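You operate a simulated robot arm through the tools that you are given. There is no shell and no other tool. Be economical: measure what you need, move in short steps, check, and stop when the job is done.

You run a simulated robot arm. Do the job below in one go: nothing can be reset, and whatever is moved stays where it is left.

JOB
Catch one run's oil from the clamped white top injector in the clear cup on the green tester.
Fine: cup in the yellow circle, spout over it, hood closed, RUN; after the result swing the spout back over the funnel. No oil on the deck. Set down upright: clear cup.
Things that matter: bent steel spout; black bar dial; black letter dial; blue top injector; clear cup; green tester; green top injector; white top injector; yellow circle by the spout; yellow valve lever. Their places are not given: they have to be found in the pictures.

It is judged by the outcome, as a careful person would: the job done as asked, and still so three seconds after it is handed in. It fails if anything else is knocked over, pushed out of place, dropped, spilled or broken.

ROBOT AND FRAMES
A 6-joint arm with a two-finger gripper, fixed in place. Base frame: the origin is at the foot of the arm, x ahead of it, y to its left, z up. Readings come in m, degrees, newtons and seconds.
Its first joint turns from -166.0 to 166.0 degrees. Payload 2.45 kg.
Tool frame: the origin (TCP) lies between the finger pads and is the grasp point; the fingertips stand 0.02 m ahead of it; z points along the fingers, y is the line along which they close. The gripper opens to 0.14 m. The gripper's body begins 0.168 m behind the TCP.
Orientation is that of the tool frame in the base frame, as [roll, pitch, yaw] about the fixed x, y, z axes, in that order (R = Rz(yaw) Ry(pitch) Rx(roll)). With the fingers straight down and closing along the base's y, the tool's x points along the base's -x, its y along +y and its z along -z.

CONTROLS
- The arm moves only by the tool send_rows. Its argument "increments" is a list of rows, each a list of 3 entries, a list of its own where there are three numbers: the shift along the tool's x, y, z in m, then the turn, a rotation vector about the tool's x, y, z in degrees, then the gripper command, from -1 (shut) to 1 (fully open), values between in proportion. In form: [[[x, y, z], [rx, ry, rz], grip], ...]. A call has 1 to 12 rows; each row is the pose to reach, as a shift and turn from the pose commanded when the call began, along the tool's axes at that moment. A row lasts 0.2 s, in which the tool goes at most 0.05 m and 8.6 degrees; a call with a longer step from one row to the next is refused whole, and so is a gripper value outside its range. Where a pose cannot be reached the arm comes as near as it can. A force on the tool above 50 N (or 10 N above the force at the start of the call, whichever is more), or a blocked arm, ends the call early, and 0.2 s more pass. The fingers move at their own pace (about 0.045 m/s each) and stop on an object; they squeeze with about 33 N. The grip force told is the motor's: it shows also when the fingers shut on nothing. Time passes only in rows, and 0.2 s behind the last, so rows that repeat a pose let the fingers close. It gives the time, the measured TCP pose, the force on the tool (base axes), the opening and the grip force at its end, in the units of the frame above (readings bear some noise), with the torque about the TCP (base axes, N m) and any sound that the robot's microphone picked up.
- Cameras (640 x 400 px; columns grow to the right, rows downward): "scene" is fixed at [0.052, 0.652, 1.7725]; the picture's right is [-0.63, 0.78, 0.00], its down [0.64, 0.52, -0.57] and it looks along [-0.44, -0.36, -0.82] (base axes); focal length 214 px, centre (320, 200). "wrist" rides on the gripper at [0.078, 0.011, -0.209] in the tool frame; the picture's right is [-0.14, 0.99, 0.00], its down [-0.92, -0.13, -0.37] and it looks along [-0.37, -0.05, 0.93] (tool axes); focal length 280 px, centre (320, 200).
- capture(camera): a new picture of that camera. It takes no simulated time.
- probe_pixels(camera, pixels): for up to 12 pixels [column, row] of the newest picture of that camera ("zoom" is the newest enlarged one), the place [x, y, z] in the base frame of the surface seen there, good to about 0.002 m. It takes no simulated time.
- zoom(camera, box): a new picture of the part [left, top, right, bottom] of that camera's present view, enlarged. It takes no simulated time.
- hand_in(): hands the job in; it is judged then, once.

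Keep the steps short. Do not move on a guess: measure, check each grasp and each placing, and mend mistakes. In all there are 80 turns and 46 pictures (those below and enlarged ones count). Leave the gripper open and the arm clear of the work at the hand-in unless told otherwise, and finish with a single line.

The tools are called after "Emit:" by a JSON object that holds its "api" and its "payload". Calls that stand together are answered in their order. send_rows: Moves the arm, as the interface text tells. Its arguments: {"type":"object","properties":{"increments":{"type":"array","items":{"type":"array"}}},"required":["increments"]} The other tools are called the same way: capture (camera) takes a picture; probe_pixels (camera, pixels) gives the place of the surface under pixels of a picture; zoom (camera, box) takes an enlarged picture of a part of a camera's view; hand_in () hands the job in.

At the start:

```text
time: 0.0
ee_pos: [0.1365, 0.513, 1.39]
tool_rot: [-179.9, -0.1, 179.9]
contact_force: [-0.5, -0.2, -0.2]
moment: [0.02, 0.01, 0.03]
finger_gap: 0.1398
gripper_force: 0.1
```

scene: 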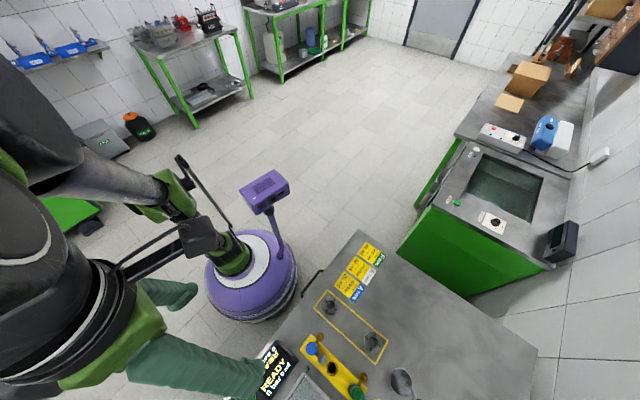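
wrist: 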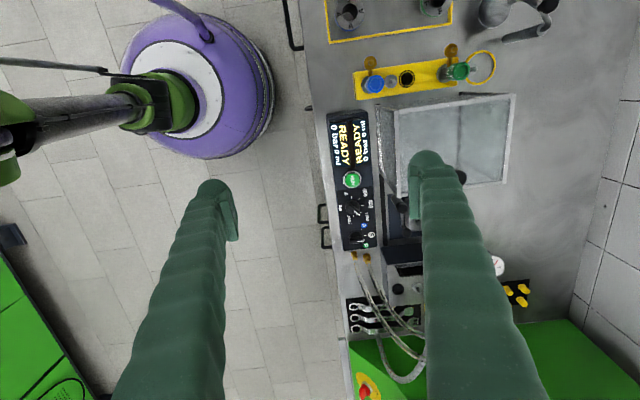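

I see the tester in the wrist view (columns 310-530). I will enlarge it to read the labels and parts.

Emit:
{"api": "zoom", "payload": {"camera": "wrist", "box": [300, 0, 560, 163]}}

Emit:
{"api": "zoom", "payload": {"camera": "wrist", "box": [300, 100, 540, 250]}}

Emit:
{"api": "zoom", "payload": {"camera": "scene", "box": [240, 225, 520, 400]}}

```text
2.45 times, centred on (430, 82) of wrist
```

zoom: 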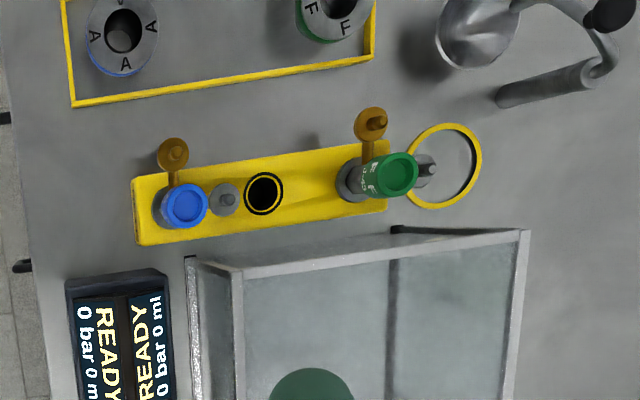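

```text
2.67 times, centred on (420, 175) of wrist
```

zoom: 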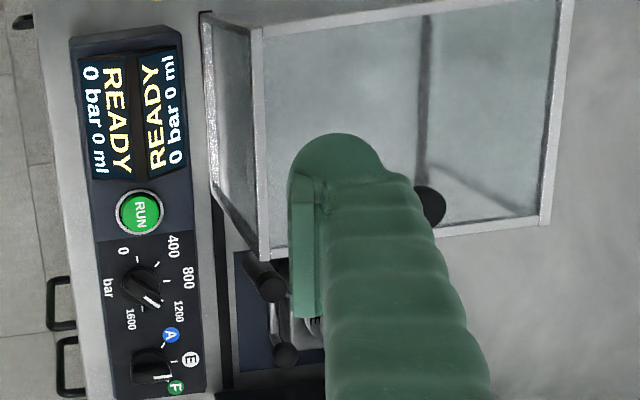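

```text
2.29 times, centred on (380, 312) of scene
```

zoom: 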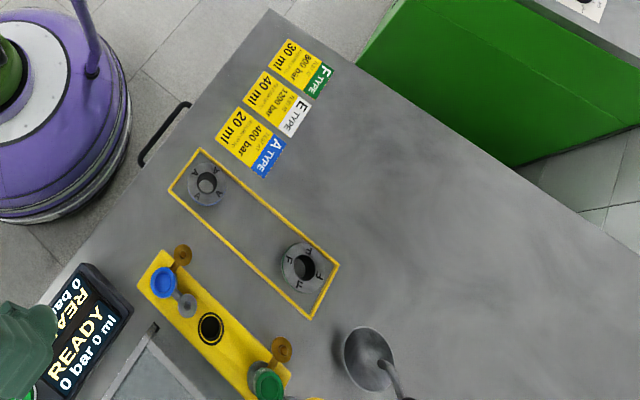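

The dials, hood, injector rack and spout are visible. I'll probe main places in the wrist picture.

Emit:
{"api": "capture", "payload": {"camera": "wrist"}}

Emit:
{"api": "probe_pixels", "payload": {"camera": "wrist", "pixels": [[352, 180], [356, 208], [357, 240], [495, 10], [530, 35], [480, 68], [550, 130], [395, 108], [515, 95], [505, 180], [399, 195], [461, 178]]}}

Emit:
{"api": "probe_pixels", "payload": {"camera": "wrist", "pixels": [[515, 290], [497, 265], [410, 245], [410, 270], [400, 290], [545, 5], [407, 78], [462, 68], [374, 83], [365, 312], [380, 350], [560, 250]]}}

```text
40 pictures are left
```

wrist: 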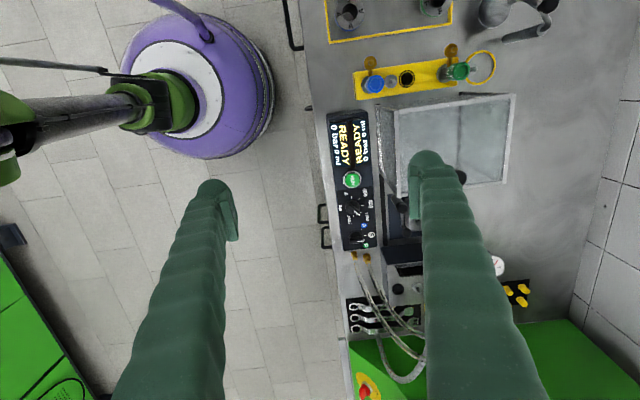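

```text
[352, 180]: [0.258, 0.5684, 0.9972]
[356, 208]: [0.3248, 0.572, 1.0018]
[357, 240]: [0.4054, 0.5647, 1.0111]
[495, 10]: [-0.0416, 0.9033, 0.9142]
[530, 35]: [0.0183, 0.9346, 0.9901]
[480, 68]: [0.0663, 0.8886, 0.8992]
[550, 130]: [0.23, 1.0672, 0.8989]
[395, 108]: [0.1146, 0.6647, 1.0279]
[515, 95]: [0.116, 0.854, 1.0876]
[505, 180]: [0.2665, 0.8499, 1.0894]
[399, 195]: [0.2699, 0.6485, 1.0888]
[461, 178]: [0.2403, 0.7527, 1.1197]
```

```text
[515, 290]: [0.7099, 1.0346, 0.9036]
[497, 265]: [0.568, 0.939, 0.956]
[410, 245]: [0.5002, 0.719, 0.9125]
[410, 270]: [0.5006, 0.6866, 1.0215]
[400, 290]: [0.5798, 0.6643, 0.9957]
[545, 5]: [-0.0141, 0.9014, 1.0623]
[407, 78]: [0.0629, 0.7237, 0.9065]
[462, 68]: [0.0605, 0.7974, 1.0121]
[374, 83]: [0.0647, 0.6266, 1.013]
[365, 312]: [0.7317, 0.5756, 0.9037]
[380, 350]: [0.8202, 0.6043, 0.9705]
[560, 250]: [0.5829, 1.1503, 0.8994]
```

The clear cup and the clamped white injector aren't visible yet. I move the tool by −x 0.3 m at this safe height (1.39) to look at the spout side.

Emit:
{"api": "send_rows", "payload": {"increments": [[[0.05, 0.01, 0], [0, 0, 0], 1], [[0.1, 0.02, 0], [0, 0, 0], 1], [[0.15, 0.03, 0], [0, 0, 0], 1], [[0.2, 0.04, 0], [0, 0, 0], 1], [[0.25, 0.05, 0], [0, 0, 0], 1], [[0.3, 0.06, 0], [0, 0, 0], 1]]}}

Emit:
{"api": "capture", "payload": {"camera": "wrist"}}

Emit:
{"api": "capture", "payload": {"camera": "scene"}}

```text
refused: row 1 steps farther than a row can; nothing moved
```

```text
39 pictures are left
```

wrist: 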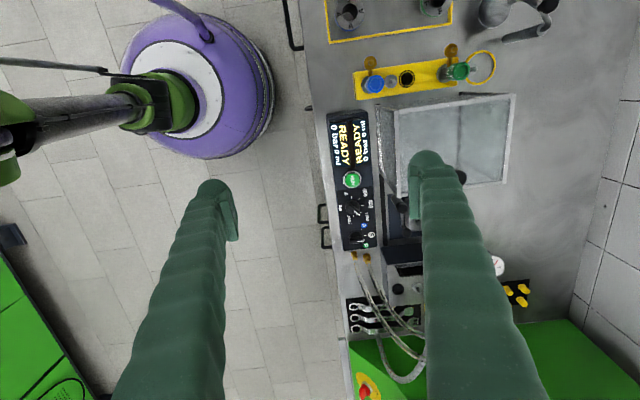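

```text
38 pictures are left
```

scene: 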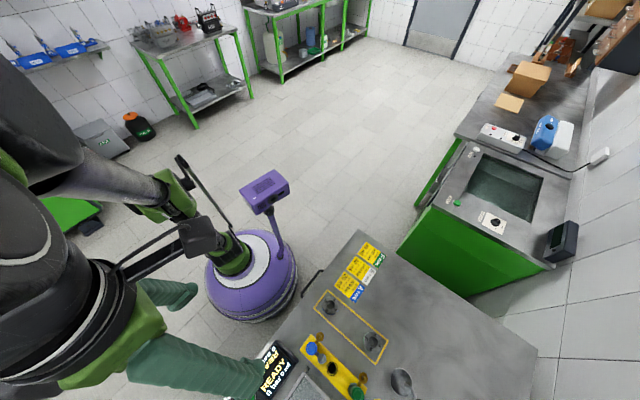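

That step was a bit too long diagonally; I use 0.045 m steps along −x.

Emit:
{"api": "send_rows", "payload": {"increments": [[[0.045, 0.01, 0], [0, 0, 0], 1], [[0.09, 0.02, 0], [0, 0, 0], 1], [[0.135, 0.03, 0], [0, 0, 0], 1], [[0.18, 0.04, 0], [0, 0, 0], 1], [[0.225, 0.05, 0], [0, 0, 0], 1], [[0.27, 0.06, 0], [0, 0, 0], 1]]}}

```text
time: 1.4
ee_pos: [-0.134, 0.5721, 1.3905]
tool_rot: [-179.9, 0.0, 179.9]
contact_force: [0.9, -0.3, 0.4]
moment: [0.17, 0.16, -0.01]
finger_gap: 0.1402
gripper_force: 0.0
```

Emit:
{"api": "capture", "payload": {"camera": "wrist"}}

```text
37 pictures are left
```

wrist: 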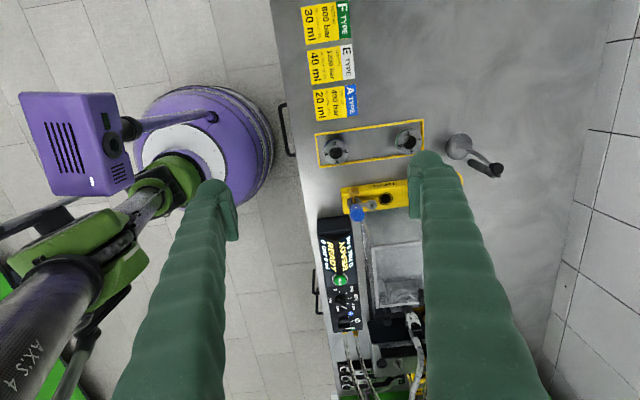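

The injector bay (400,330), cards, funnel and spout are in view. I enlarge both parts.

Emit:
{"api": "zoom", "payload": {"camera": "wrist", "box": [300, 0, 540, 150]}}

Emit:
{"api": "zoom", "payload": {"camera": "wrist", "box": [300, 120, 540, 270]}}

Emit:
{"api": "zoom", "payload": {"camera": "wrist", "box": [300, 250, 540, 400]}}

```text
2.67 times, centred on (420, 75) of wrist
```

zoom: 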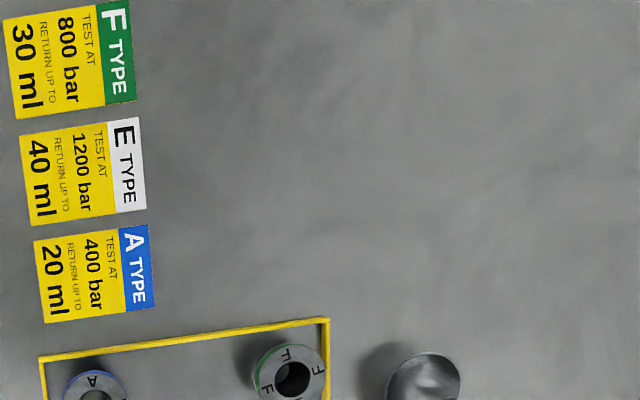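

```text
2.67 times, centred on (420, 195) of wrist
```

zoom: 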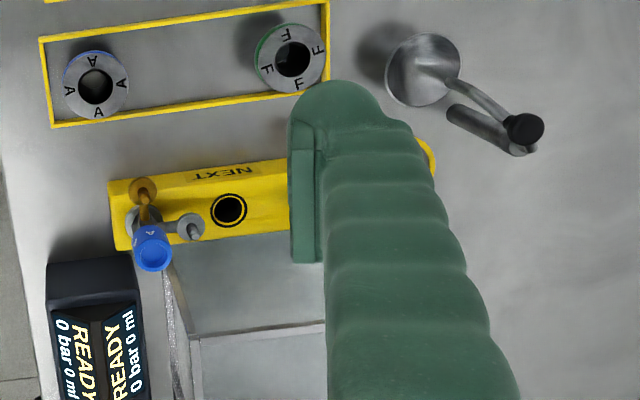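

```text
2.67 times, centred on (420, 325) of wrist
```

zoom: 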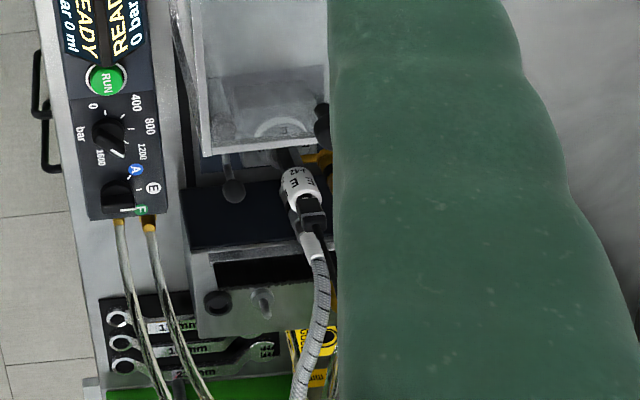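

White E injector is clamped (labelled E). I move +y 0.18 m so that the tester lies between the fingers.

Emit:
{"api": "send_rows", "payload": {"increments": [[[0.0, 0.045, 0], [0, 0, 0], 1], [[0, 0.09, 0], [0, 0, 0], 1], [[0, 0.135, 0], [0, 0, 0], 1], [[0, 0.18, 0], [0, 0, 0], 1], [[0, 0.21, 0], [0, 0, 0], 1]]}}

Emit:
{"api": "capture", "payload": {"camera": "wrist"}}

```text
time: 2.6
ee_pos: [-0.1229, 0.7261, 1.2997]
tool_rot: [-179.9, 0.0, -179.9]
contact_force: [0.2, -1.6, 1.7]
moment: [0.25, -0.01, -0.02]
finger_gap: 0.14
gripper_force: 0.0
out of reach, approached as far as the arm can: row 1, 2, 3, 4, 5
```

```text
33 pictures are left
```

wrist: 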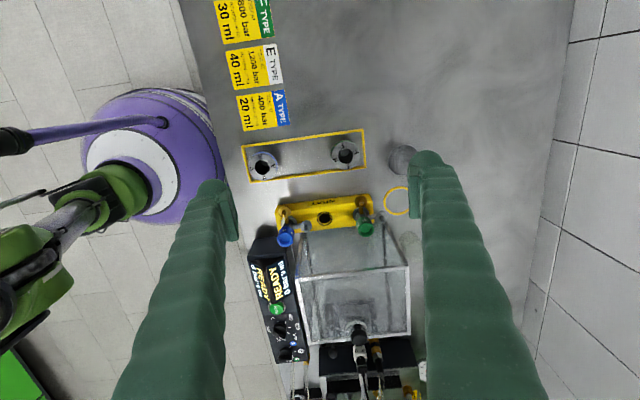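

Emit:
{"api": "zoom", "payload": {"camera": "wrist", "box": [230, 220, 470, 400]}}

Emit:
{"api": "probe_pixels", "payload": {"camera": "wrist", "pixels": [[277, 309], [283, 328], [287, 353], [397, 202], [403, 157], [410, 270], [300, 281], [412, 333], [303, 343], [360, 310], [378, 355], [410, 240]]}}

```text
2.22 times, centred on (350, 310) of wrist
```

zoom: 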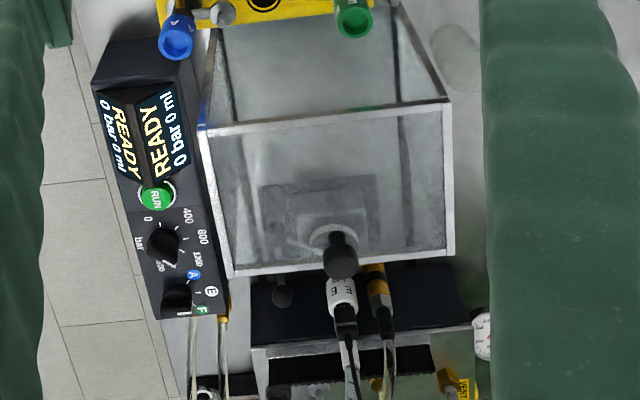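

```text
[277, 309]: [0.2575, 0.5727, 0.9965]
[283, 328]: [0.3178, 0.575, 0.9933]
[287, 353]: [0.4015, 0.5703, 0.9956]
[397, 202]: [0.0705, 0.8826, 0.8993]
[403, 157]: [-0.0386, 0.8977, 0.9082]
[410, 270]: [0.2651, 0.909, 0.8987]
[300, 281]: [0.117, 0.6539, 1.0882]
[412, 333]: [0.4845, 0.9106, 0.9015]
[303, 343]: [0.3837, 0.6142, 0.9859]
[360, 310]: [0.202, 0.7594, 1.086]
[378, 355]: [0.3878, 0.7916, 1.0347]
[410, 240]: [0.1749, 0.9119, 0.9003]
```

There's a faint round thing at (411,240) — maybe the clear cup. Enlarge it.

Emit:
{"api": "zoom", "payload": {"camera": "wrist", "box": [360, 180, 440, 270]}}

Emit:
{"api": "zoom", "payload": {"camera": "wrist", "box": [290, 260, 430, 400]}}

```text
4.44 times, centred on (400, 225) of wrist
```

zoom: 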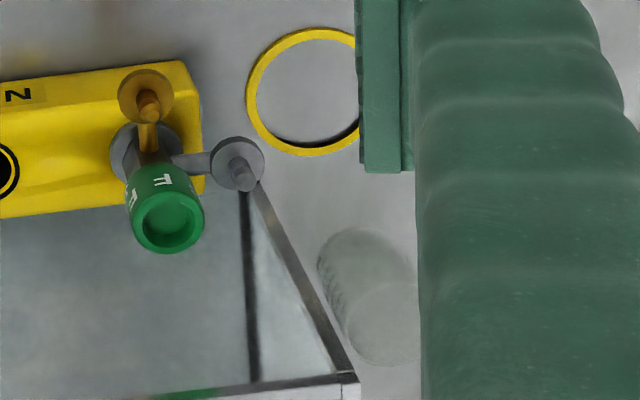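

```text
2.86 times, centred on (360, 330) of wrist
```

zoom: 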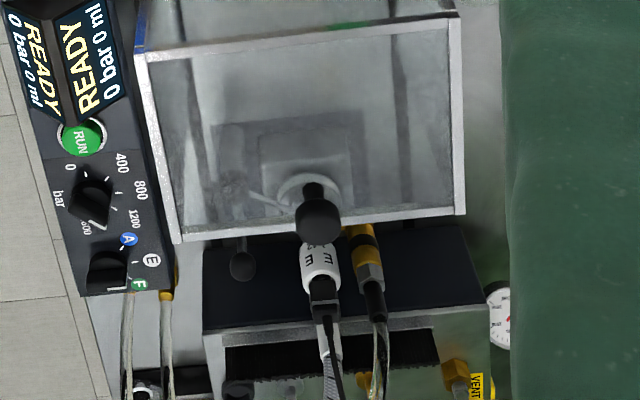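

The cup stands on the deck around (0.19, 0.91). The hood geometry is unclear, so I move back over the front side and tilt to look from the -y side at the hood and the injector.

Emit:
{"api": "send_rows", "payload": {"increments": [[[-0.036, -0.028, 0], [0, 0, 0], 1], [[-0.072, -0.056, 0], [0, 0, 0], 1], [[-0.108, -0.084, 0], [0, 0, 0], 1], [[-0.144, -0.112, 0], [0, 0, 0], 1], [[-0.18, -0.14, 0], [0, 0, 0], 1], [[-0.216, -0.168, 0], [0, 0, 0], 1], [[-0.252, -0.196, 0], [-6, 0, 0], 1], [[-0.288, -0.224, 0], [-12, 0, 0], 1], [[-0.324, -0.252, 0], [-18, 0, 0], 1], [[-0.36, -0.28, 0], [-24, 0, 0], 1], [[-0.396, -0.308, 0], [-30, 0, 0], 1], [[-0.42, -0.34, 0], [-36, 0, 0], 1]]}}

Emit:
{"api": "capture", "payload": {"camera": "wrist"}}

```text
time: 5.2
ee_pos: [0.3015, 0.3845, 1.2983]
tool_rot: [143.9, 0.0, 180.0]
contact_force: [0.3, 0.1, 0.3]
moment: [-0.04, 0.01, 0.06]
finger_gap: 0.1402
gripper_force: 0.0
```

```text
29 pictures are left
```

wrist: 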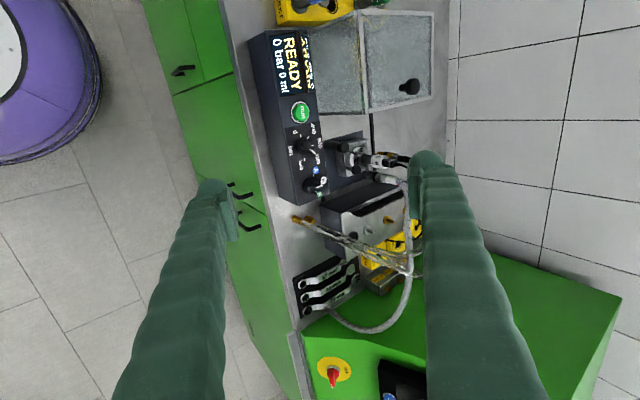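

Emit:
{"api": "zoom", "payload": {"camera": "wrist", "box": [250, 0, 460, 200]}}

Emit:
{"api": "probe_pixels", "payload": {"camera": "wrist", "pixels": [[301, 111], [303, 143], [314, 183], [411, 86], [366, 112], [432, 98], [360, 10], [434, 14], [347, 160], [384, 158], [372, 145], [390, 50]]}}

```text
2.00 times, centred on (355, 100) of wrist
```

zoom: 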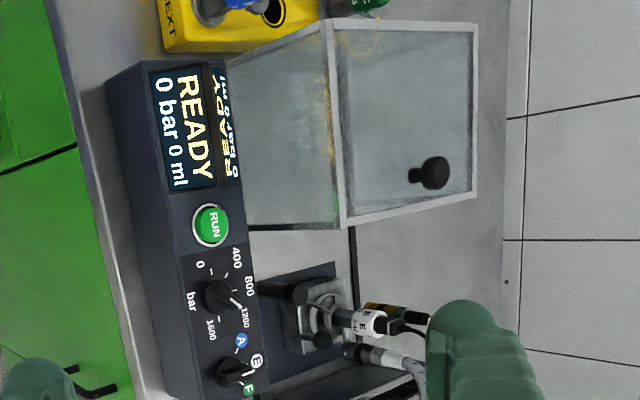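

```text
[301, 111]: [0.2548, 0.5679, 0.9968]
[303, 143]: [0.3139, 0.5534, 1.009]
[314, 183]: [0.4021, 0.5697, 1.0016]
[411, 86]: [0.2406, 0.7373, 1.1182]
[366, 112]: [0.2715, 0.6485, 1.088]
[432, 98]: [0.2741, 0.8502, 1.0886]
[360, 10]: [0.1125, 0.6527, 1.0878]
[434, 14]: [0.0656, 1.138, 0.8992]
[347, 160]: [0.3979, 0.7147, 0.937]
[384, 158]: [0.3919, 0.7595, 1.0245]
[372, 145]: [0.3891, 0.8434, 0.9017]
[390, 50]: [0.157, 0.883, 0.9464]
```

Now clear: the hood is slid back (x 0.11–0.27) with a knob at (0.24,0.745,1.12); the white injector is clamped at about (0.39,0.75). Enlarge the dials and the vent area.

Emit:
{"api": "zoom", "payload": {"camera": "wrist", "box": [275, 115, 345, 205]}}

Emit:
{"api": "zoom", "payload": {"camera": "wrist", "box": [310, 120, 450, 300]}}

```text
4.44 times, centred on (310, 160) of wrist
```

zoom: 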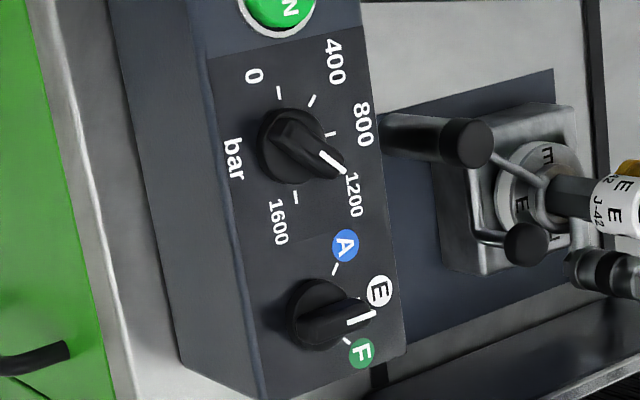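

```text
2.22 times, centred on (380, 210) of wrist
```

zoom: 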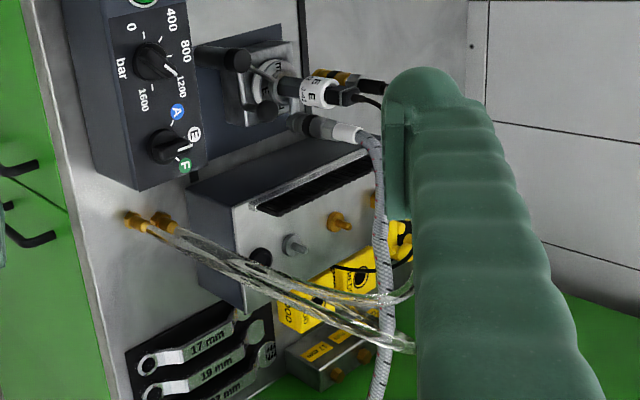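

The bar dial seems at 1200; the letter dial must be read from straight above. I return upright over the panel at z≈1.16.

Emit:
{"api": "send_rows", "payload": {"increments": [[[0, 0.01, 0.036], [6, 0, 0], 1], [[0, 0.02, 0.072], [12, 0, 0], 1], [[0, 0.03, 0.108], [18, 0, 0], 1], [[0, 0.04, 0.144], [24, 0, 0], 1], [[0, 0.05, 0.18], [30, 0, 0], 1], [[0, 0.0593, 0.216], [36, 0, 0], 1]]}}

Emit:
{"api": "zoom", "payload": {"camera": "wrist", "box": [210, 50, 450, 350]}}

```text
time: 6.6
ee_pos: [0.2994, 0.5597, 1.1592]
tool_rot: [-179.9, 0.0, 179.8]
contact_force: [0.5, -1.1, 0.0]
moment: [0.14, -0.04, 0.04]
finger_gap: 0.1401
gripper_force: 0.0
```

```text
1.33 times, centred on (330, 200) of wrist
```

zoom: 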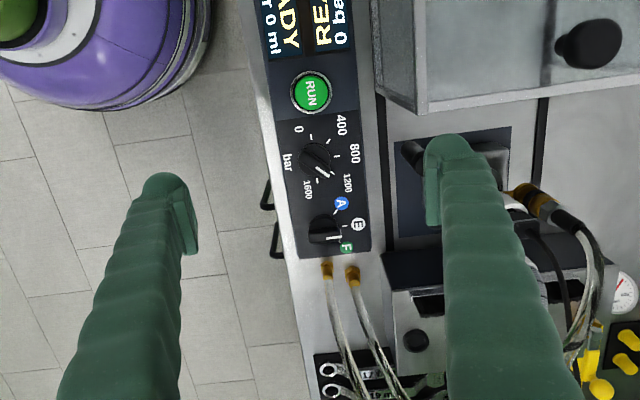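

Emit:
{"api": "zoom", "payload": {"camera": "wrist", "box": [290, 130, 380, 250]}}

Emit:
{"api": "probe_pixels", "payload": {"camera": "zoom", "pixels": [[285, 20], [300, 113], [310, 130], [295, 330], [330, 330], [355, 345], [370, 260], [370, 310], [250, 180], [240, 300], [380, 180], [260, 240]]}}

```text
3.33 times, centred on (335, 190) of wrist
```

zoom: 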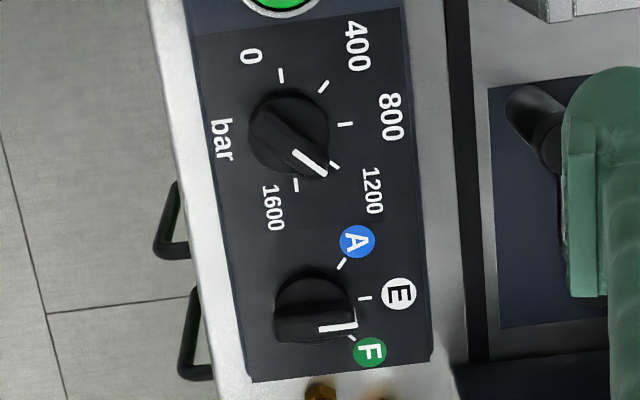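

```text
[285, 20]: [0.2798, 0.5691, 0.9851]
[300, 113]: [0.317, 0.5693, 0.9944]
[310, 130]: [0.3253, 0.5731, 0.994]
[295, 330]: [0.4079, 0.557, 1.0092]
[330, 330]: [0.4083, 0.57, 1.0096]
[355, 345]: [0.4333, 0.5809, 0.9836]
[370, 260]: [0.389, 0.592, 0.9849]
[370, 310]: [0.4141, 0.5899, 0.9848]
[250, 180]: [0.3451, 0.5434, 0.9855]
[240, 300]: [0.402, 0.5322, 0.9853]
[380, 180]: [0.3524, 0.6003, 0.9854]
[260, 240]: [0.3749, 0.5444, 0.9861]
```

The panel is flat at z 0.985; the letter pointer (x constant 0.408 along y) reads E. I check both pointer lines by probing.

Emit:
{"api": "probe_pixels", "payload": {"camera": "zoom", "pixels": [[293, 152], [300, 157], [310, 163], [320, 171], [322, 328], [330, 328], [340, 327], [350, 326], [265, 125], [280, 320], [310, 270], [345, 320]]}}

```text
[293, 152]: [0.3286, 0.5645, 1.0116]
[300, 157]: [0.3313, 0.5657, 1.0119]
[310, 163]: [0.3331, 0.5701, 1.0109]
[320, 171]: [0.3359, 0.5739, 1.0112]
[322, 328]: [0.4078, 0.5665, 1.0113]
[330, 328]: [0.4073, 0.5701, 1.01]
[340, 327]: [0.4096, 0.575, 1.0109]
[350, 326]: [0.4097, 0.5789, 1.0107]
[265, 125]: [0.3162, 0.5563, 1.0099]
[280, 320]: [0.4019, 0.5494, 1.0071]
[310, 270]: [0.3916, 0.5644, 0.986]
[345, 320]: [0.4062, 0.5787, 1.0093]
```

Both dials are already right (1200 bar, E). Next look at the yellow valve lever and clamp: rise and move over (0.40, 0.75, 1.26).

Emit:
{"api": "send_rows", "payload": {"increments": [[[0, 0, -0.045], [0, 0, 0], 1], [[0, 0, -0.09], [0, 0, 0], 1], [[-0.02, 0.04, -0.1], [0, 0, 0], 1], [[-0.04, 0.08, -0.1], [0, 0, 0], 1], [[-0.06, 0.12, -0.1], [0, 0, 0], 1], [[-0.08, 0.16, -0.1], [0, 0, 0], 1], [[-0.1, 0.19, -0.1], [0, 0, 0], 1]]}}

Emit:
{"api": "capture", "payload": {"camera": "wrist"}}

```text
time: 8.2
ee_pos: [0.3874, 0.7302, 1.2458]
tool_rot: [-180.0, -0.1, 179.9]
contact_force: [0.5, 1.4, -0.5]
moment: [-0.2, 0.11, 0.02]
finger_gap: 0.14
gripper_force: 0.1
out of reach, approached as far as the arm can: row 7
```

```text
23 pictures are left
```

wrist: 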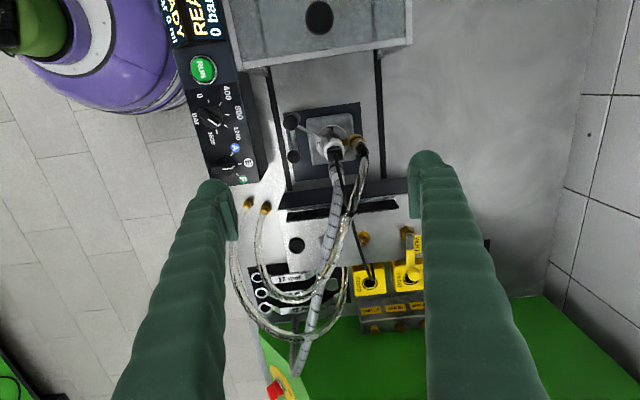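

Emit:
{"api": "zoom", "payload": {"camera": "wrist", "box": [260, 80, 430, 220]}}

Emit:
{"api": "zoom", "payload": {"camera": "wrist", "box": [330, 210, 450, 340]}}

Emit:
{"api": "probe_pixels", "payload": {"camera": "wrist", "pixels": [[335, 146], [355, 146], [300, 150], [380, 180], [405, 245], [408, 280], [265, 68], [382, 55], [273, 150], [384, 140], [293, 156], [292, 118]]}}

```text
2.86 times, centred on (345, 150) of wrist
```

zoom: 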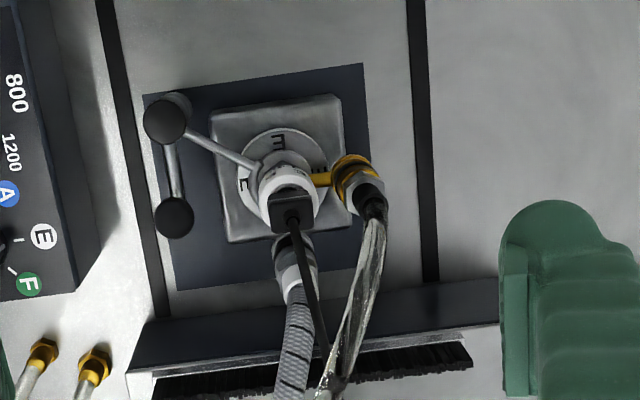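

```text
3.08 times, centred on (390, 275) of wrist
```

zoom: 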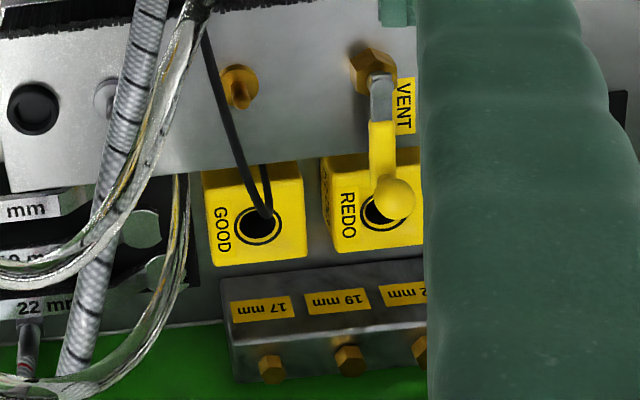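

```text
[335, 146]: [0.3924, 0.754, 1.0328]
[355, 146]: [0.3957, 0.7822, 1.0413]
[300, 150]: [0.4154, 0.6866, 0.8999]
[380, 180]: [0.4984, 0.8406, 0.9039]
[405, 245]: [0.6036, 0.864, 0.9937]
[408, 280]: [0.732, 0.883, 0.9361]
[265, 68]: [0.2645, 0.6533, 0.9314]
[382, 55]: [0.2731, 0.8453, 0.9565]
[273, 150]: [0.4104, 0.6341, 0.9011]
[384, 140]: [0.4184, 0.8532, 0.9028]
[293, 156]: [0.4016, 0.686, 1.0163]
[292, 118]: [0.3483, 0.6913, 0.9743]
```

There is a VENT valve with yellow lever. I probe along it to see which way it points.

Emit:
{"api": "probe_pixels", "payload": {"camera": "zoom", "pixels": [[372, 65], [380, 80], [380, 105], [380, 130], [380, 150], [382, 170], [395, 195], [405, 105], [405, 130], [372, 50], [240, 90], [300, 160]]}}

```text
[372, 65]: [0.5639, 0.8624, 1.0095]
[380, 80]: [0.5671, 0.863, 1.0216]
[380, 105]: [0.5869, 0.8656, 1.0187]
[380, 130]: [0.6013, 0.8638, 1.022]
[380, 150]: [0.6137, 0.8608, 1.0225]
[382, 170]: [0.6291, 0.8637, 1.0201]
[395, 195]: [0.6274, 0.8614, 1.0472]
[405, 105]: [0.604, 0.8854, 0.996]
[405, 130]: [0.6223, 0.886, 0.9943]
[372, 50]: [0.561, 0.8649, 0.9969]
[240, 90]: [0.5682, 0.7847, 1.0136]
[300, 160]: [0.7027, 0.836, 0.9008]
```

The lever lies along +x beside the VENT label; I leave it alone. Next, view the cup, the circle and the spout: move to about (0.08,0.70,1.22) and turn the tool 90° so the camera looks toward +y.

Emit:
{"api": "send_rows", "payload": {"increments": [[[0.028, -0.003, 0.0], [0, 0, -8.2], 1], [[0.056, -0.006, 0.0], [0, 0, -16.4], 1], [[0.084, -0.009, 0], [0, 0, -24.6], 1], [[0.112, -0.012, 0], [0, 0, -32.8], 1], [[0.14, -0.015, 0], [0, 0, -41], 1], [[0.168, -0.018, 0.005], [0, 0, -49.2], 1], [[0.196, -0.021, 0.01], [0, 0, -57.4], 1], [[0.224, -0.024, 0.015], [0, 0, -65.6], 1], [[0.252, -0.027, 0.02], [0, 0, -73.8], 1], [[0.28, -0.03, 0.025], [0, 0, -82], 1], [[0.307, -0.03, 0.03], [0, 0, -90], 1]]}}

Emit:
{"api": "capture", "payload": {"camera": "wrist"}}

```text
time: 10.6
ee_pos: [0.0798, 0.7004, 1.2147]
tool_rot: [-180.0, -0.1, -89.8]
contact_force: [1.6, -1.0, 0.0]
moment: [-0.02, 0.04, 0.0]
finger_gap: 0.14
gripper_force: 0.0
```

```text
20 pictures are left
```

wrist: 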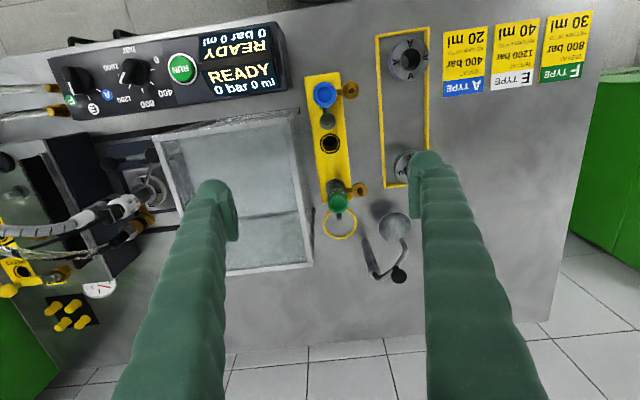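

Emit:
{"api": "zoom", "payload": {"camera": "wrist", "box": [300, 170, 430, 290]}}

Emit:
{"api": "probe_pixels", "payload": {"camera": "zoom", "pixels": [[170, 135], [230, 178], [190, 215], [340, 200], [260, 240], [270, 310], [290, 345], [345, 335], [365, 290], [350, 260], [300, 190], [350, 170]]}}

```text
3.33 times, centred on (365, 230) of wrist
```

zoom: 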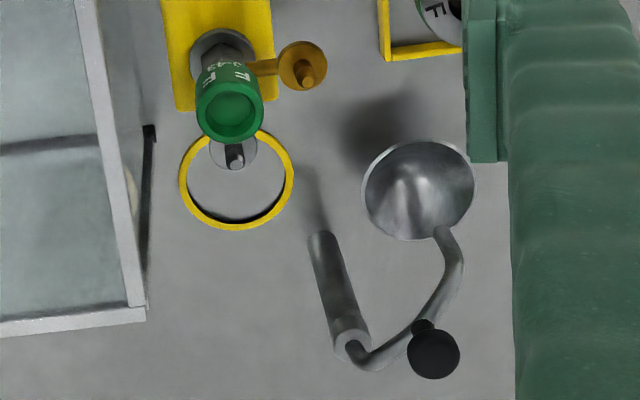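

```text
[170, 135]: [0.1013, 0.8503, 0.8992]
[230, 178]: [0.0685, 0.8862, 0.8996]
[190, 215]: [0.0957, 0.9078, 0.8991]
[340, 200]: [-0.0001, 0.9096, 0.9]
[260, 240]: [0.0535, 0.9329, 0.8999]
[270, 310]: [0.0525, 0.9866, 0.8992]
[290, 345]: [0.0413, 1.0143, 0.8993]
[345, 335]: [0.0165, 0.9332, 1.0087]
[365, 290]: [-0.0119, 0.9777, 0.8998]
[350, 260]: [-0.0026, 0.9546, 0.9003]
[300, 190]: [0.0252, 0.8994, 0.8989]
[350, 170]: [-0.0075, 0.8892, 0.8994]
```

Spout: post near (0.017,0.933), tube curving to the funnel at (−0.04,0.90), black ball handle. Probe it more precisely on the last enlarged picture.

Emit:
{"api": "probe_pixels", "payload": {"camera": "zoom", "pixels": [[433, 352], [425, 340], [440, 370], [422, 326], [350, 348], [375, 358], [400, 342], [430, 312], [455, 270], [440, 235], [320, 250], [415, 190]]}}

Emit:
{"api": "probe_pixels", "payload": {"camera": "zoom", "pixels": [[228, 112], [240, 155], [215, 150], [300, 65], [365, 190], [473, 185], [410, 240], [420, 145], [220, 130], [229, 90], [330, 290], [345, 320]]}}

```text
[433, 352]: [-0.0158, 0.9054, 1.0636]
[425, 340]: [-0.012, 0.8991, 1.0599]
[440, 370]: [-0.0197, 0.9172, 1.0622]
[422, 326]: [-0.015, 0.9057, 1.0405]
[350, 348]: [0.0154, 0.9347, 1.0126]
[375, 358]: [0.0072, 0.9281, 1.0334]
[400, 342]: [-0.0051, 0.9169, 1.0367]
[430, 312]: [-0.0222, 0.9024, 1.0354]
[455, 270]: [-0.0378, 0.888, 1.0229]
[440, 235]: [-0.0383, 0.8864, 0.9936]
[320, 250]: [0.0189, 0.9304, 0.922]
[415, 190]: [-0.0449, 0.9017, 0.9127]
```

```text
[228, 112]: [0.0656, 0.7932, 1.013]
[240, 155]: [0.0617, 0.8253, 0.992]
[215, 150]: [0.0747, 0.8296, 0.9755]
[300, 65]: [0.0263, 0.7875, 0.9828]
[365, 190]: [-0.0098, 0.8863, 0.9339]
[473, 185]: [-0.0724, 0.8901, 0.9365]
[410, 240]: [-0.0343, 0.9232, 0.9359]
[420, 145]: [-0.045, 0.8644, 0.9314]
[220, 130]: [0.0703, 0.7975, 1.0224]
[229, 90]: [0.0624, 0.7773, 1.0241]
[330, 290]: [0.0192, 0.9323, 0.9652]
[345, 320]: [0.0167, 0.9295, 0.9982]
```

Pivot (0.016,0.935), spout tip (−0.038,0.886) over the funnel, ball handle at (−0.016,0.907,1.063), circle centre ≈(0.067,0.887). Now shift +x 0.11 to see the cup.

Emit:
{"api": "send_rows", "payload": {"increments": [[[0, -0.04, 0], [0, 0, 0], 1], [[0, -0.08, 0], [0, 0, 0], 1], [[0, -0.11, 0], [0, 0, 0], 1]]}}

Emit:
{"api": "zoom", "payload": {"camera": "wrist", "box": [240, 160, 420, 310]}}

```text
time: 11.4
ee_pos: [0.1906, 0.7004, 1.2167]
tool_rot: [-179.9, 0.0, -90.0]
contact_force: [-0.3, -0.4, 0.9]
moment: [0.04, -0.05, 0.02]
finger_gap: 0.1401
gripper_force: 0.1
```

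```text
2.67 times, centred on (330, 235) of wrist
```

zoom: 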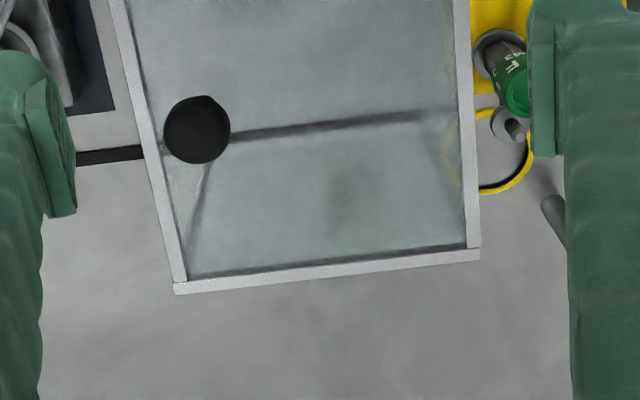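

The cup is behind the hood from here; from the earlier picture I place it near (0.177, 0.908), about 0.06 high. I move out over it, staying above the hood, to look down between the fingers.

Emit:
{"api": "send_rows", "payload": {"increments": [[[-0.04, 0.003, 0.005], [0, 0, 0], 1], [[-0.08, 0.006, 0.015], [0, 0, 0], 1], [[-0.12, 0.009, 0.035], [0, 0, 0], 1], [[-0.155, 0.012, 0.06], [0, 0, 0], 1], [[-0.18, 0.012, 0.09], [0, 0, 0], 1]]}}

Emit:
{"api": "capture", "payload": {"camera": "wrist"}}

```text
time: 12.6
ee_pos: [0.1778, 0.8792, 1.1257]
tool_rot: [-180.0, 0.0, -90.0]
contact_force: [-0.3, -0.7, 1.0]
moment: [0.13, -0.04, 0.01]
finger_gap: 0.1401
gripper_force: 0.1
```

```text
17 pictures are left
```

wrist: 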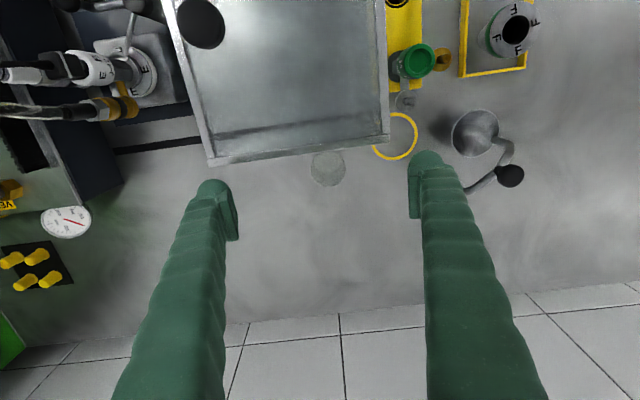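

Cup seen at (328,167). I enlarge it and probe.

Emit:
{"api": "zoom", "payload": {"camera": "wrist", "box": [290, 130, 370, 210]}}

Emit:
{"api": "probe_pixels", "payload": {"camera": "wrist", "pixels": [[328, 167], [328, 155], [328, 178], [313, 168], [343, 168], [316, 180], [336, 184], [324, 186], [397, 136], [413, 137], [381, 137], [397, 158]]}}

```text
5.00 times, centred on (330, 170) of wrist
```

zoom: 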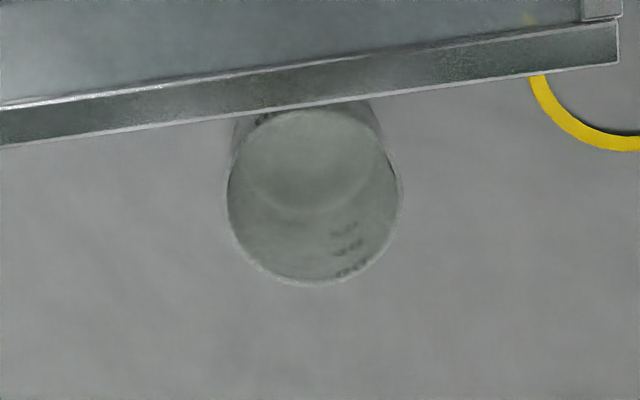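

```text
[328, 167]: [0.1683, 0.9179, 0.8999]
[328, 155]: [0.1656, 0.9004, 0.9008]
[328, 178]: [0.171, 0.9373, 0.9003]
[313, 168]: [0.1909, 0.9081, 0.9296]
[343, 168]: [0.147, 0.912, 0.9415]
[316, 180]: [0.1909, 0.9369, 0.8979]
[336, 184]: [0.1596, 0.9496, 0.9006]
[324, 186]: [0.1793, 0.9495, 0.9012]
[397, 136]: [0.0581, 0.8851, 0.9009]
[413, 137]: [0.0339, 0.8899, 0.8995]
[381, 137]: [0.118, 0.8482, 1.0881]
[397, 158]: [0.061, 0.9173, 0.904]
```

Emit:
{"api": "probe_pixels", "payload": {"camera": "zoom", "pixels": [[315, 282], [290, 279], [345, 278], [270, 268], [231, 205], [400, 200], [398, 215], [232, 215], [384, 240], [250, 245], [352, 268], [370, 258]]}}

```text
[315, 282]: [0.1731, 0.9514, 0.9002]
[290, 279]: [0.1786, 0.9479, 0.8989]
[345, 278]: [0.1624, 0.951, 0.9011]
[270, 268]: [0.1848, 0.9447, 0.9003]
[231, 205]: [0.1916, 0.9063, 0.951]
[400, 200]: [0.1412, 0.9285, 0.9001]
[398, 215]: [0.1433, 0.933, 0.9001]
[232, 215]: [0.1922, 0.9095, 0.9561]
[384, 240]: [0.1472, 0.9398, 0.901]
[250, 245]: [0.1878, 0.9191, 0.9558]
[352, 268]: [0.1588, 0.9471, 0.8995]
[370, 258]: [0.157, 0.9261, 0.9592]
```

Rim z≈0.96, radius 0.0225, cup centre (0.1685, 0.908). I lower to z 0.94, then close.

Emit:
{"api": "send_rows", "payload": {"increments": [[[-0.029, 0.0093, 0.04], [0, 0, 0], 0.3], [[-0.029, 0.0093, 0.08], [0, 0, 0], 0.2], [[-0.029, 0.0093, 0.12], [0, 0, 0], 0.2], [[-0.029, 0.0093, 0.155], [0, 0, 0], 0.2], [[-0.029, 0.0093, 0.185], [0, 0, 0], 0.2], [[-0.029, 0.0093, 0.185], [0, 0, 0], 0.2]]}}

Emit:
{"api": "capture", "payload": {"camera": "wrist"}}

```text
refused: row 1 steps farther than a row can; nothing moved
```

```text
15 pictures are left
```

wrist: 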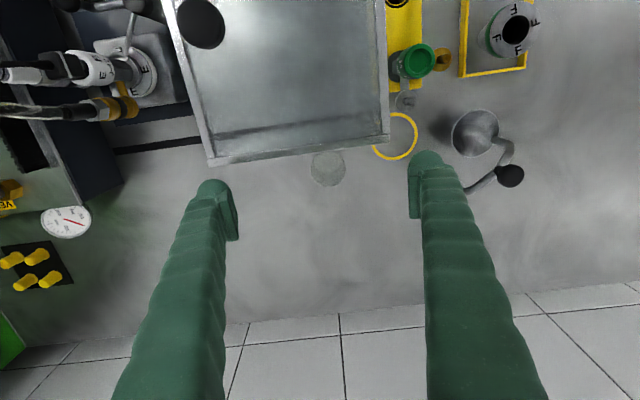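

The first row was just too long; same move with shorter steps, no picture this time.

Emit:
{"api": "send_rows", "payload": {"increments": [[[-0.015, 0.005, 0.02], [0, 0, 0], 0.3], [[-0.029, 0.0093, 0.05], [0, 0, 0], 0.2], [[-0.029, 0.0093, 0.085], [0, 0, 0], 0.2], [[-0.029, 0.0093, 0.12], [0, 0, 0], 0.2], [[-0.029, 0.0093, 0.155], [0, 0, 0], 0.2], [[-0.029, 0.0093, 0.185], [0, 0, 0], 0.2], [[-0.029, 0.0093, 0.185], [0, 0, 0], 0.2]]}}

```text
time: 14.2
ee_pos: [0.1706, 0.9077, 0.9419]
tool_rot: [180.0, 0.1, -90.1]
contact_force: [0.3, 1.4, 0.3]
moment: [-0.02, 0.02, 0.01]
finger_gap: 0.0839
gripper_force: 0.1
```

Reading: tool at (0.1706,0.9077,0.942), no contact. Close on the cup.

Emit:
{"api": "send_rows", "payload": {"increments": [[[0, 0, 0], [0, 0, 0], -0.2], [[0, 0, 0], [0, 0, 0], -0.5], [[0, 0, 0], [0, 0, 0], -1], [[0, 0, 0], [0, 0, 0], -1], [[0, 0, 0], [0, 0, 0], -1]]}}

Emit:
{"api": "zoom", "payload": {"camera": "wrist", "box": [200, 50, 480, 260]}}

```text
time: 15.4
ee_pos: [0.1694, 0.9087, 0.9412]
tool_rot: [180.0, 0.0, -89.9]
contact_force: [0.2, 0.3, -0.6]
moment: [0.05, -0.03, -0.01]
finger_gap: 0.0497
gripper_force: 33.0
```

```text
1.90 times, centred on (340, 155) of wrist
```

zoom: 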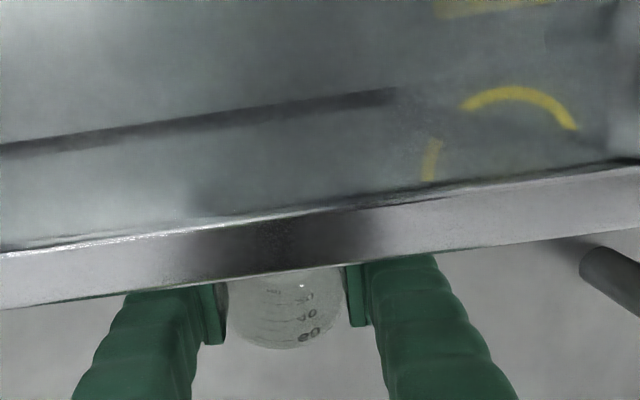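

Cup held (gap 0.0497, 33 N). Lift 4 cm and carry over the circle at (0.066,0.887).

Emit:
{"api": "send_rows", "payload": {"increments": [[[0, 0, -0.02], [0, 0, 0], -1], [[0, 0, -0.04], [0, 0, 0], -1], [[0.004, 0.02, -0.04], [0, 0, 0], -1], [[0.008, 0.04, -0.04], [0, 0, 0], -1], [[0.012, 0.06, -0.04], [0, 0, 0], -1], [[0.016, 0.08, -0.04], [0, 0, 0], -1], [[0.0217, 0.1034, -0.04], [0, 0, 0], -1], [[0.0217, 0.1034, -0.04], [0, 0, 0], -1]]}}

Emit:
{"api": "capture", "payload": {"camera": "wrist"}}

```text
time: 17.2
ee_pos: [0.0665, 0.8877, 0.9799]
tool_rot: [180.0, 0.0, -90.0]
contact_force: [0.0, 0.2, 0.0]
moment: [0.02, 0.0, 0.02]
finger_gap: 0.05
gripper_force: 33.3
```

```text
13 pictures are left
```

wrist: 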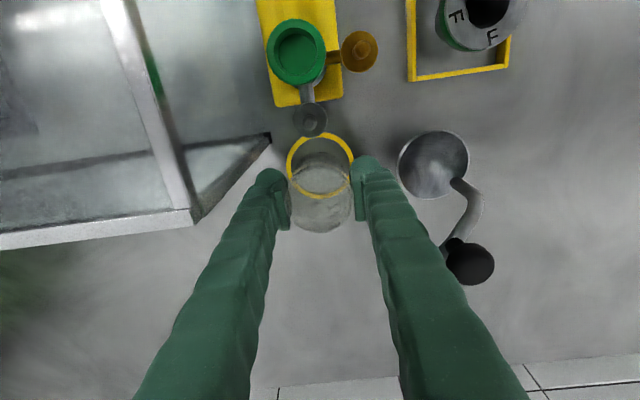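

Held above the ring; I probe the ring edges to refine its centre.

Emit:
{"api": "probe_pixels", "payload": {"camera": "wrist", "pixels": [[289, 165], [352, 158], [318, 134], [300, 140], [340, 138], [290, 172], [292, 155], [348, 148]]}}

```text
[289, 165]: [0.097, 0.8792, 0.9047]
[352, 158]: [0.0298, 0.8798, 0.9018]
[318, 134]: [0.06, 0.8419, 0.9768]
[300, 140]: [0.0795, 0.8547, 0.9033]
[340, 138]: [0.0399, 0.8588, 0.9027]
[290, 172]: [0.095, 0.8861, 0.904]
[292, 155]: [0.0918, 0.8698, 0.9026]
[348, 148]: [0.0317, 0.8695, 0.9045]
```

Ring centre ≈ (0.063,0.884). Shift −4 mm x, −3.5 mm y, and lower to z 0.942.

Emit:
{"api": "send_rows", "payload": {"increments": [[[0.0037, 0.0037, 0], [0, 0, 0], -1], [[0.0037, 0.0037, 0.02], [0, 0, 0], -1], [[0.0037, 0.0037, 0.032], [0, 0, 0], -1], [[0.0037, 0.0037, 0.0375], [0, 0, 0], -1], [[0.0037, 0.0037, 0.0382], [0, 0, 0], -1]]}}

```text
time: 18.4
ee_pos: [0.0619, 0.8838, 0.9431]
tool_rot: [180.0, 0.0, -90.0]
contact_force: [0.1, -0.2, -1.3]
moment: [0.02, -0.04, -0.04]
finger_gap: 0.0496
gripper_force: 32.6
```

At rest height. Open gently to 0.07 gap.

Emit:
{"api": "send_rows", "payload": {"increments": [[[0, 0, 0.001], [0, 0, 0], -1], [[0, 0, 0.001], [0, 0, 0], -0.25], [[0, 0, 0.001], [0, 0, 0], -0.1], [[0, 0, 0.001], [0, 0, 0], 0.0], [[0, 0, 0.001], [0, 0, 0], 0.0]]}}

```text
time: 19.6
ee_pos: [0.0622, 0.8831, 0.942]
tool_rot: [180.0, 0.0, -90.0]
contact_force: [0.4, 0.1, 0.4]
moment: [-0.03, -0.02, 0.0]
finger_gap: 0.0699
gripper_force: 0.0
```

Rise straight up to z≈1.14 and look.

Emit:
{"api": "send_rows", "payload": {"increments": [[[0, 0, -0.03], [0, 0, 0], 0], [[0, 0, -0.07], [0, 0, 0], 0], [[0, 0, -0.11], [0, 0, 0], 0], [[0, 0, -0.15], [0, 0, 0], 0], [[0, 0, -0.19], [0, 0, 0], 0]]}}

Emit:
{"api": "zoom", "payload": {"camera": "wrist", "box": [250, 60, 490, 260]}}

```text
time: 20.8
ee_pos: [0.0634, 0.8842, 1.1337]
tool_rot: [180.0, 0.0, -90.0]
contact_force: [-0.2, -0.5, 0.4]
moment: [0.04, -0.02, -0.03]
finger_gap: 0.0699
gripper_force: 0.1
```

```text
2.00 times, centred on (370, 160) of wrist
```

zoom: 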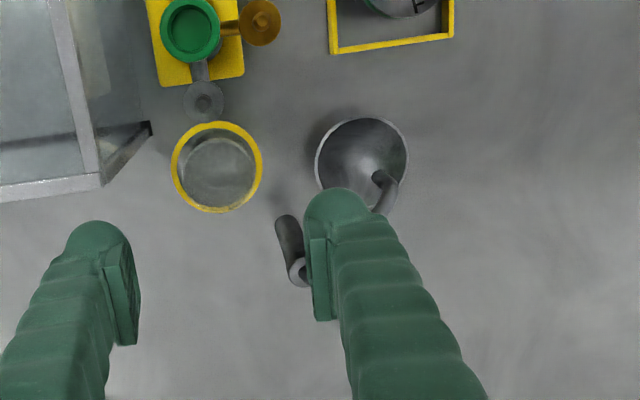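

Cup stands in the ring. Before swinging, probe the spout tip's height and the cup's rim in this enlarged picture.

Emit:
{"api": "probe_pixels", "payload": {"camera": "zoom", "pixels": [[380, 174], [374, 178], [385, 185], [390, 195], [392, 182], [295, 265], [190, 150], [240, 150], [218, 138], [220, 203], [180, 185], [256, 180]]}}

```text
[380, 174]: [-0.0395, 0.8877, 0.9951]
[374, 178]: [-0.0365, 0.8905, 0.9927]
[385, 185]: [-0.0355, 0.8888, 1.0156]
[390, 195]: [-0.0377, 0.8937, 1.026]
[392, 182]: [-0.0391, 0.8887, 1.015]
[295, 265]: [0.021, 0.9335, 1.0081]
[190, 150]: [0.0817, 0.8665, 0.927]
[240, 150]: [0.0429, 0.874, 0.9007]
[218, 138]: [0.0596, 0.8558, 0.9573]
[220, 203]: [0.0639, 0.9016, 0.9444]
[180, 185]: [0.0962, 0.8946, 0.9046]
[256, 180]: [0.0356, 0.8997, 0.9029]
```

Tip end z≈0.99, rim 0.96: clear. Move above the ball handle (−0.017,0.909), then down to tip height 1.052 with a gap of 0.05.

Emit:
{"api": "send_rows", "payload": {"increments": [[[-0.006, 0.027, 0], [0, 0, 0], -0.2], [[-0.016, 0.054, 0], [0, 0, 0], -0.29], [[-0.025, 0.0804, 0], [0, 0, 0], -0.29], [[-0.025, 0.0804, 0.03], [0, 0, 0], -0.29], [[-0.025, 0.0804, 0.05], [0, 0, 0], -0.29], [[-0.025, 0.0804, 0.062], [0, 0, 0], -0.29]]}}

Emit:
{"api": "zoom", "payload": {"camera": "wrist", "box": [230, 100, 430, 270]}}

```text
time: 22.2
ee_pos: [-0.018, 0.9087, 1.0702]
tool_rot: [180.0, 0.0, -90.0]
contact_force: [0.8, 0.2, 0.3]
moment: [0.0, -0.01, -0.01]
finger_gap: 0.0498
gripper_force: 0.1
```

```text
2.35 times, centred on (330, 185) of wrist
```

zoom: 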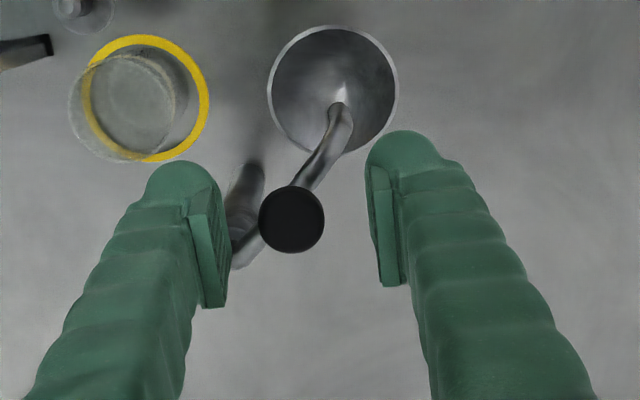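

The ball is between the fingers. Narrow to a 0.03 gap and sweep round the pivot by about 90° toward the cup.

Emit:
{"api": "send_rows", "payload": {"increments": [[[0, 0, 0], [0, 0, 0], -0.571], [[0, 0, 0], [0, 0, 0], -0.571], [[0.0093, -0.013, 0], [0, 0, 0], -0.571], [[0.0144, -0.0229, 0], [0, 0, 0], -0.571], [[0.0168, -0.0337, 0], [0, 0, 0], -0.571], [[0.0164, -0.0448, 0], [0, 0, 0], -0.571], [[0.013, -0.0554, 0], [0, 0, 0], -0.571], [[0.0061, -0.0658, 0], [0, 0, 0], -0.571], [[0.0061, -0.0658, 0], [0, 0, 0], -0.571]]}}

Emit:
{"api": "zoom", "payload": {"camera": "wrist", "box": [230, 80, 430, 270]}}

```text
time: 24.2
ee_pos: [0.0479, 0.9031, 1.0698]
tool_rot: [-180.0, 0.0, -90.0]
contact_force: [-0.8, -0.1, -0.1]
moment: [0.0, 0.02, 0.03]
finger_gap: 0.031
gripper_force: 0.7
```

```text
2.11 times, centred on (330, 175) of wrist
```

zoom: 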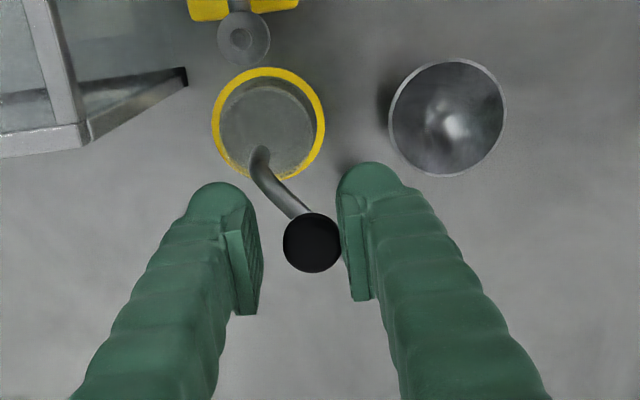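

The spout swung. Probe the tip and the cup edges.

Emit:
{"api": "probe_pixels", "payload": {"camera": "zoom", "pixels": [[258, 150], [256, 156], [252, 165], [262, 172], [280, 190], [310, 240], [212, 120], [324, 125], [265, 70], [225, 130], [312, 130], [268, 120]]}}

```text
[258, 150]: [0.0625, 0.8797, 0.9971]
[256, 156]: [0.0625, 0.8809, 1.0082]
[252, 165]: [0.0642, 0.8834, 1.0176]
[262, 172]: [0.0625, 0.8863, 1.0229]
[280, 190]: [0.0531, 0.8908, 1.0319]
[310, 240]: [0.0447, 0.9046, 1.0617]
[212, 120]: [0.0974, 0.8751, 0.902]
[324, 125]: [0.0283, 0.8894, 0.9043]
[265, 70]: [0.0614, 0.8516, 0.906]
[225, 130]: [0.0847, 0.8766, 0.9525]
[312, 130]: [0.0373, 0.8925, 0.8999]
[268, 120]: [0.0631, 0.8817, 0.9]
```

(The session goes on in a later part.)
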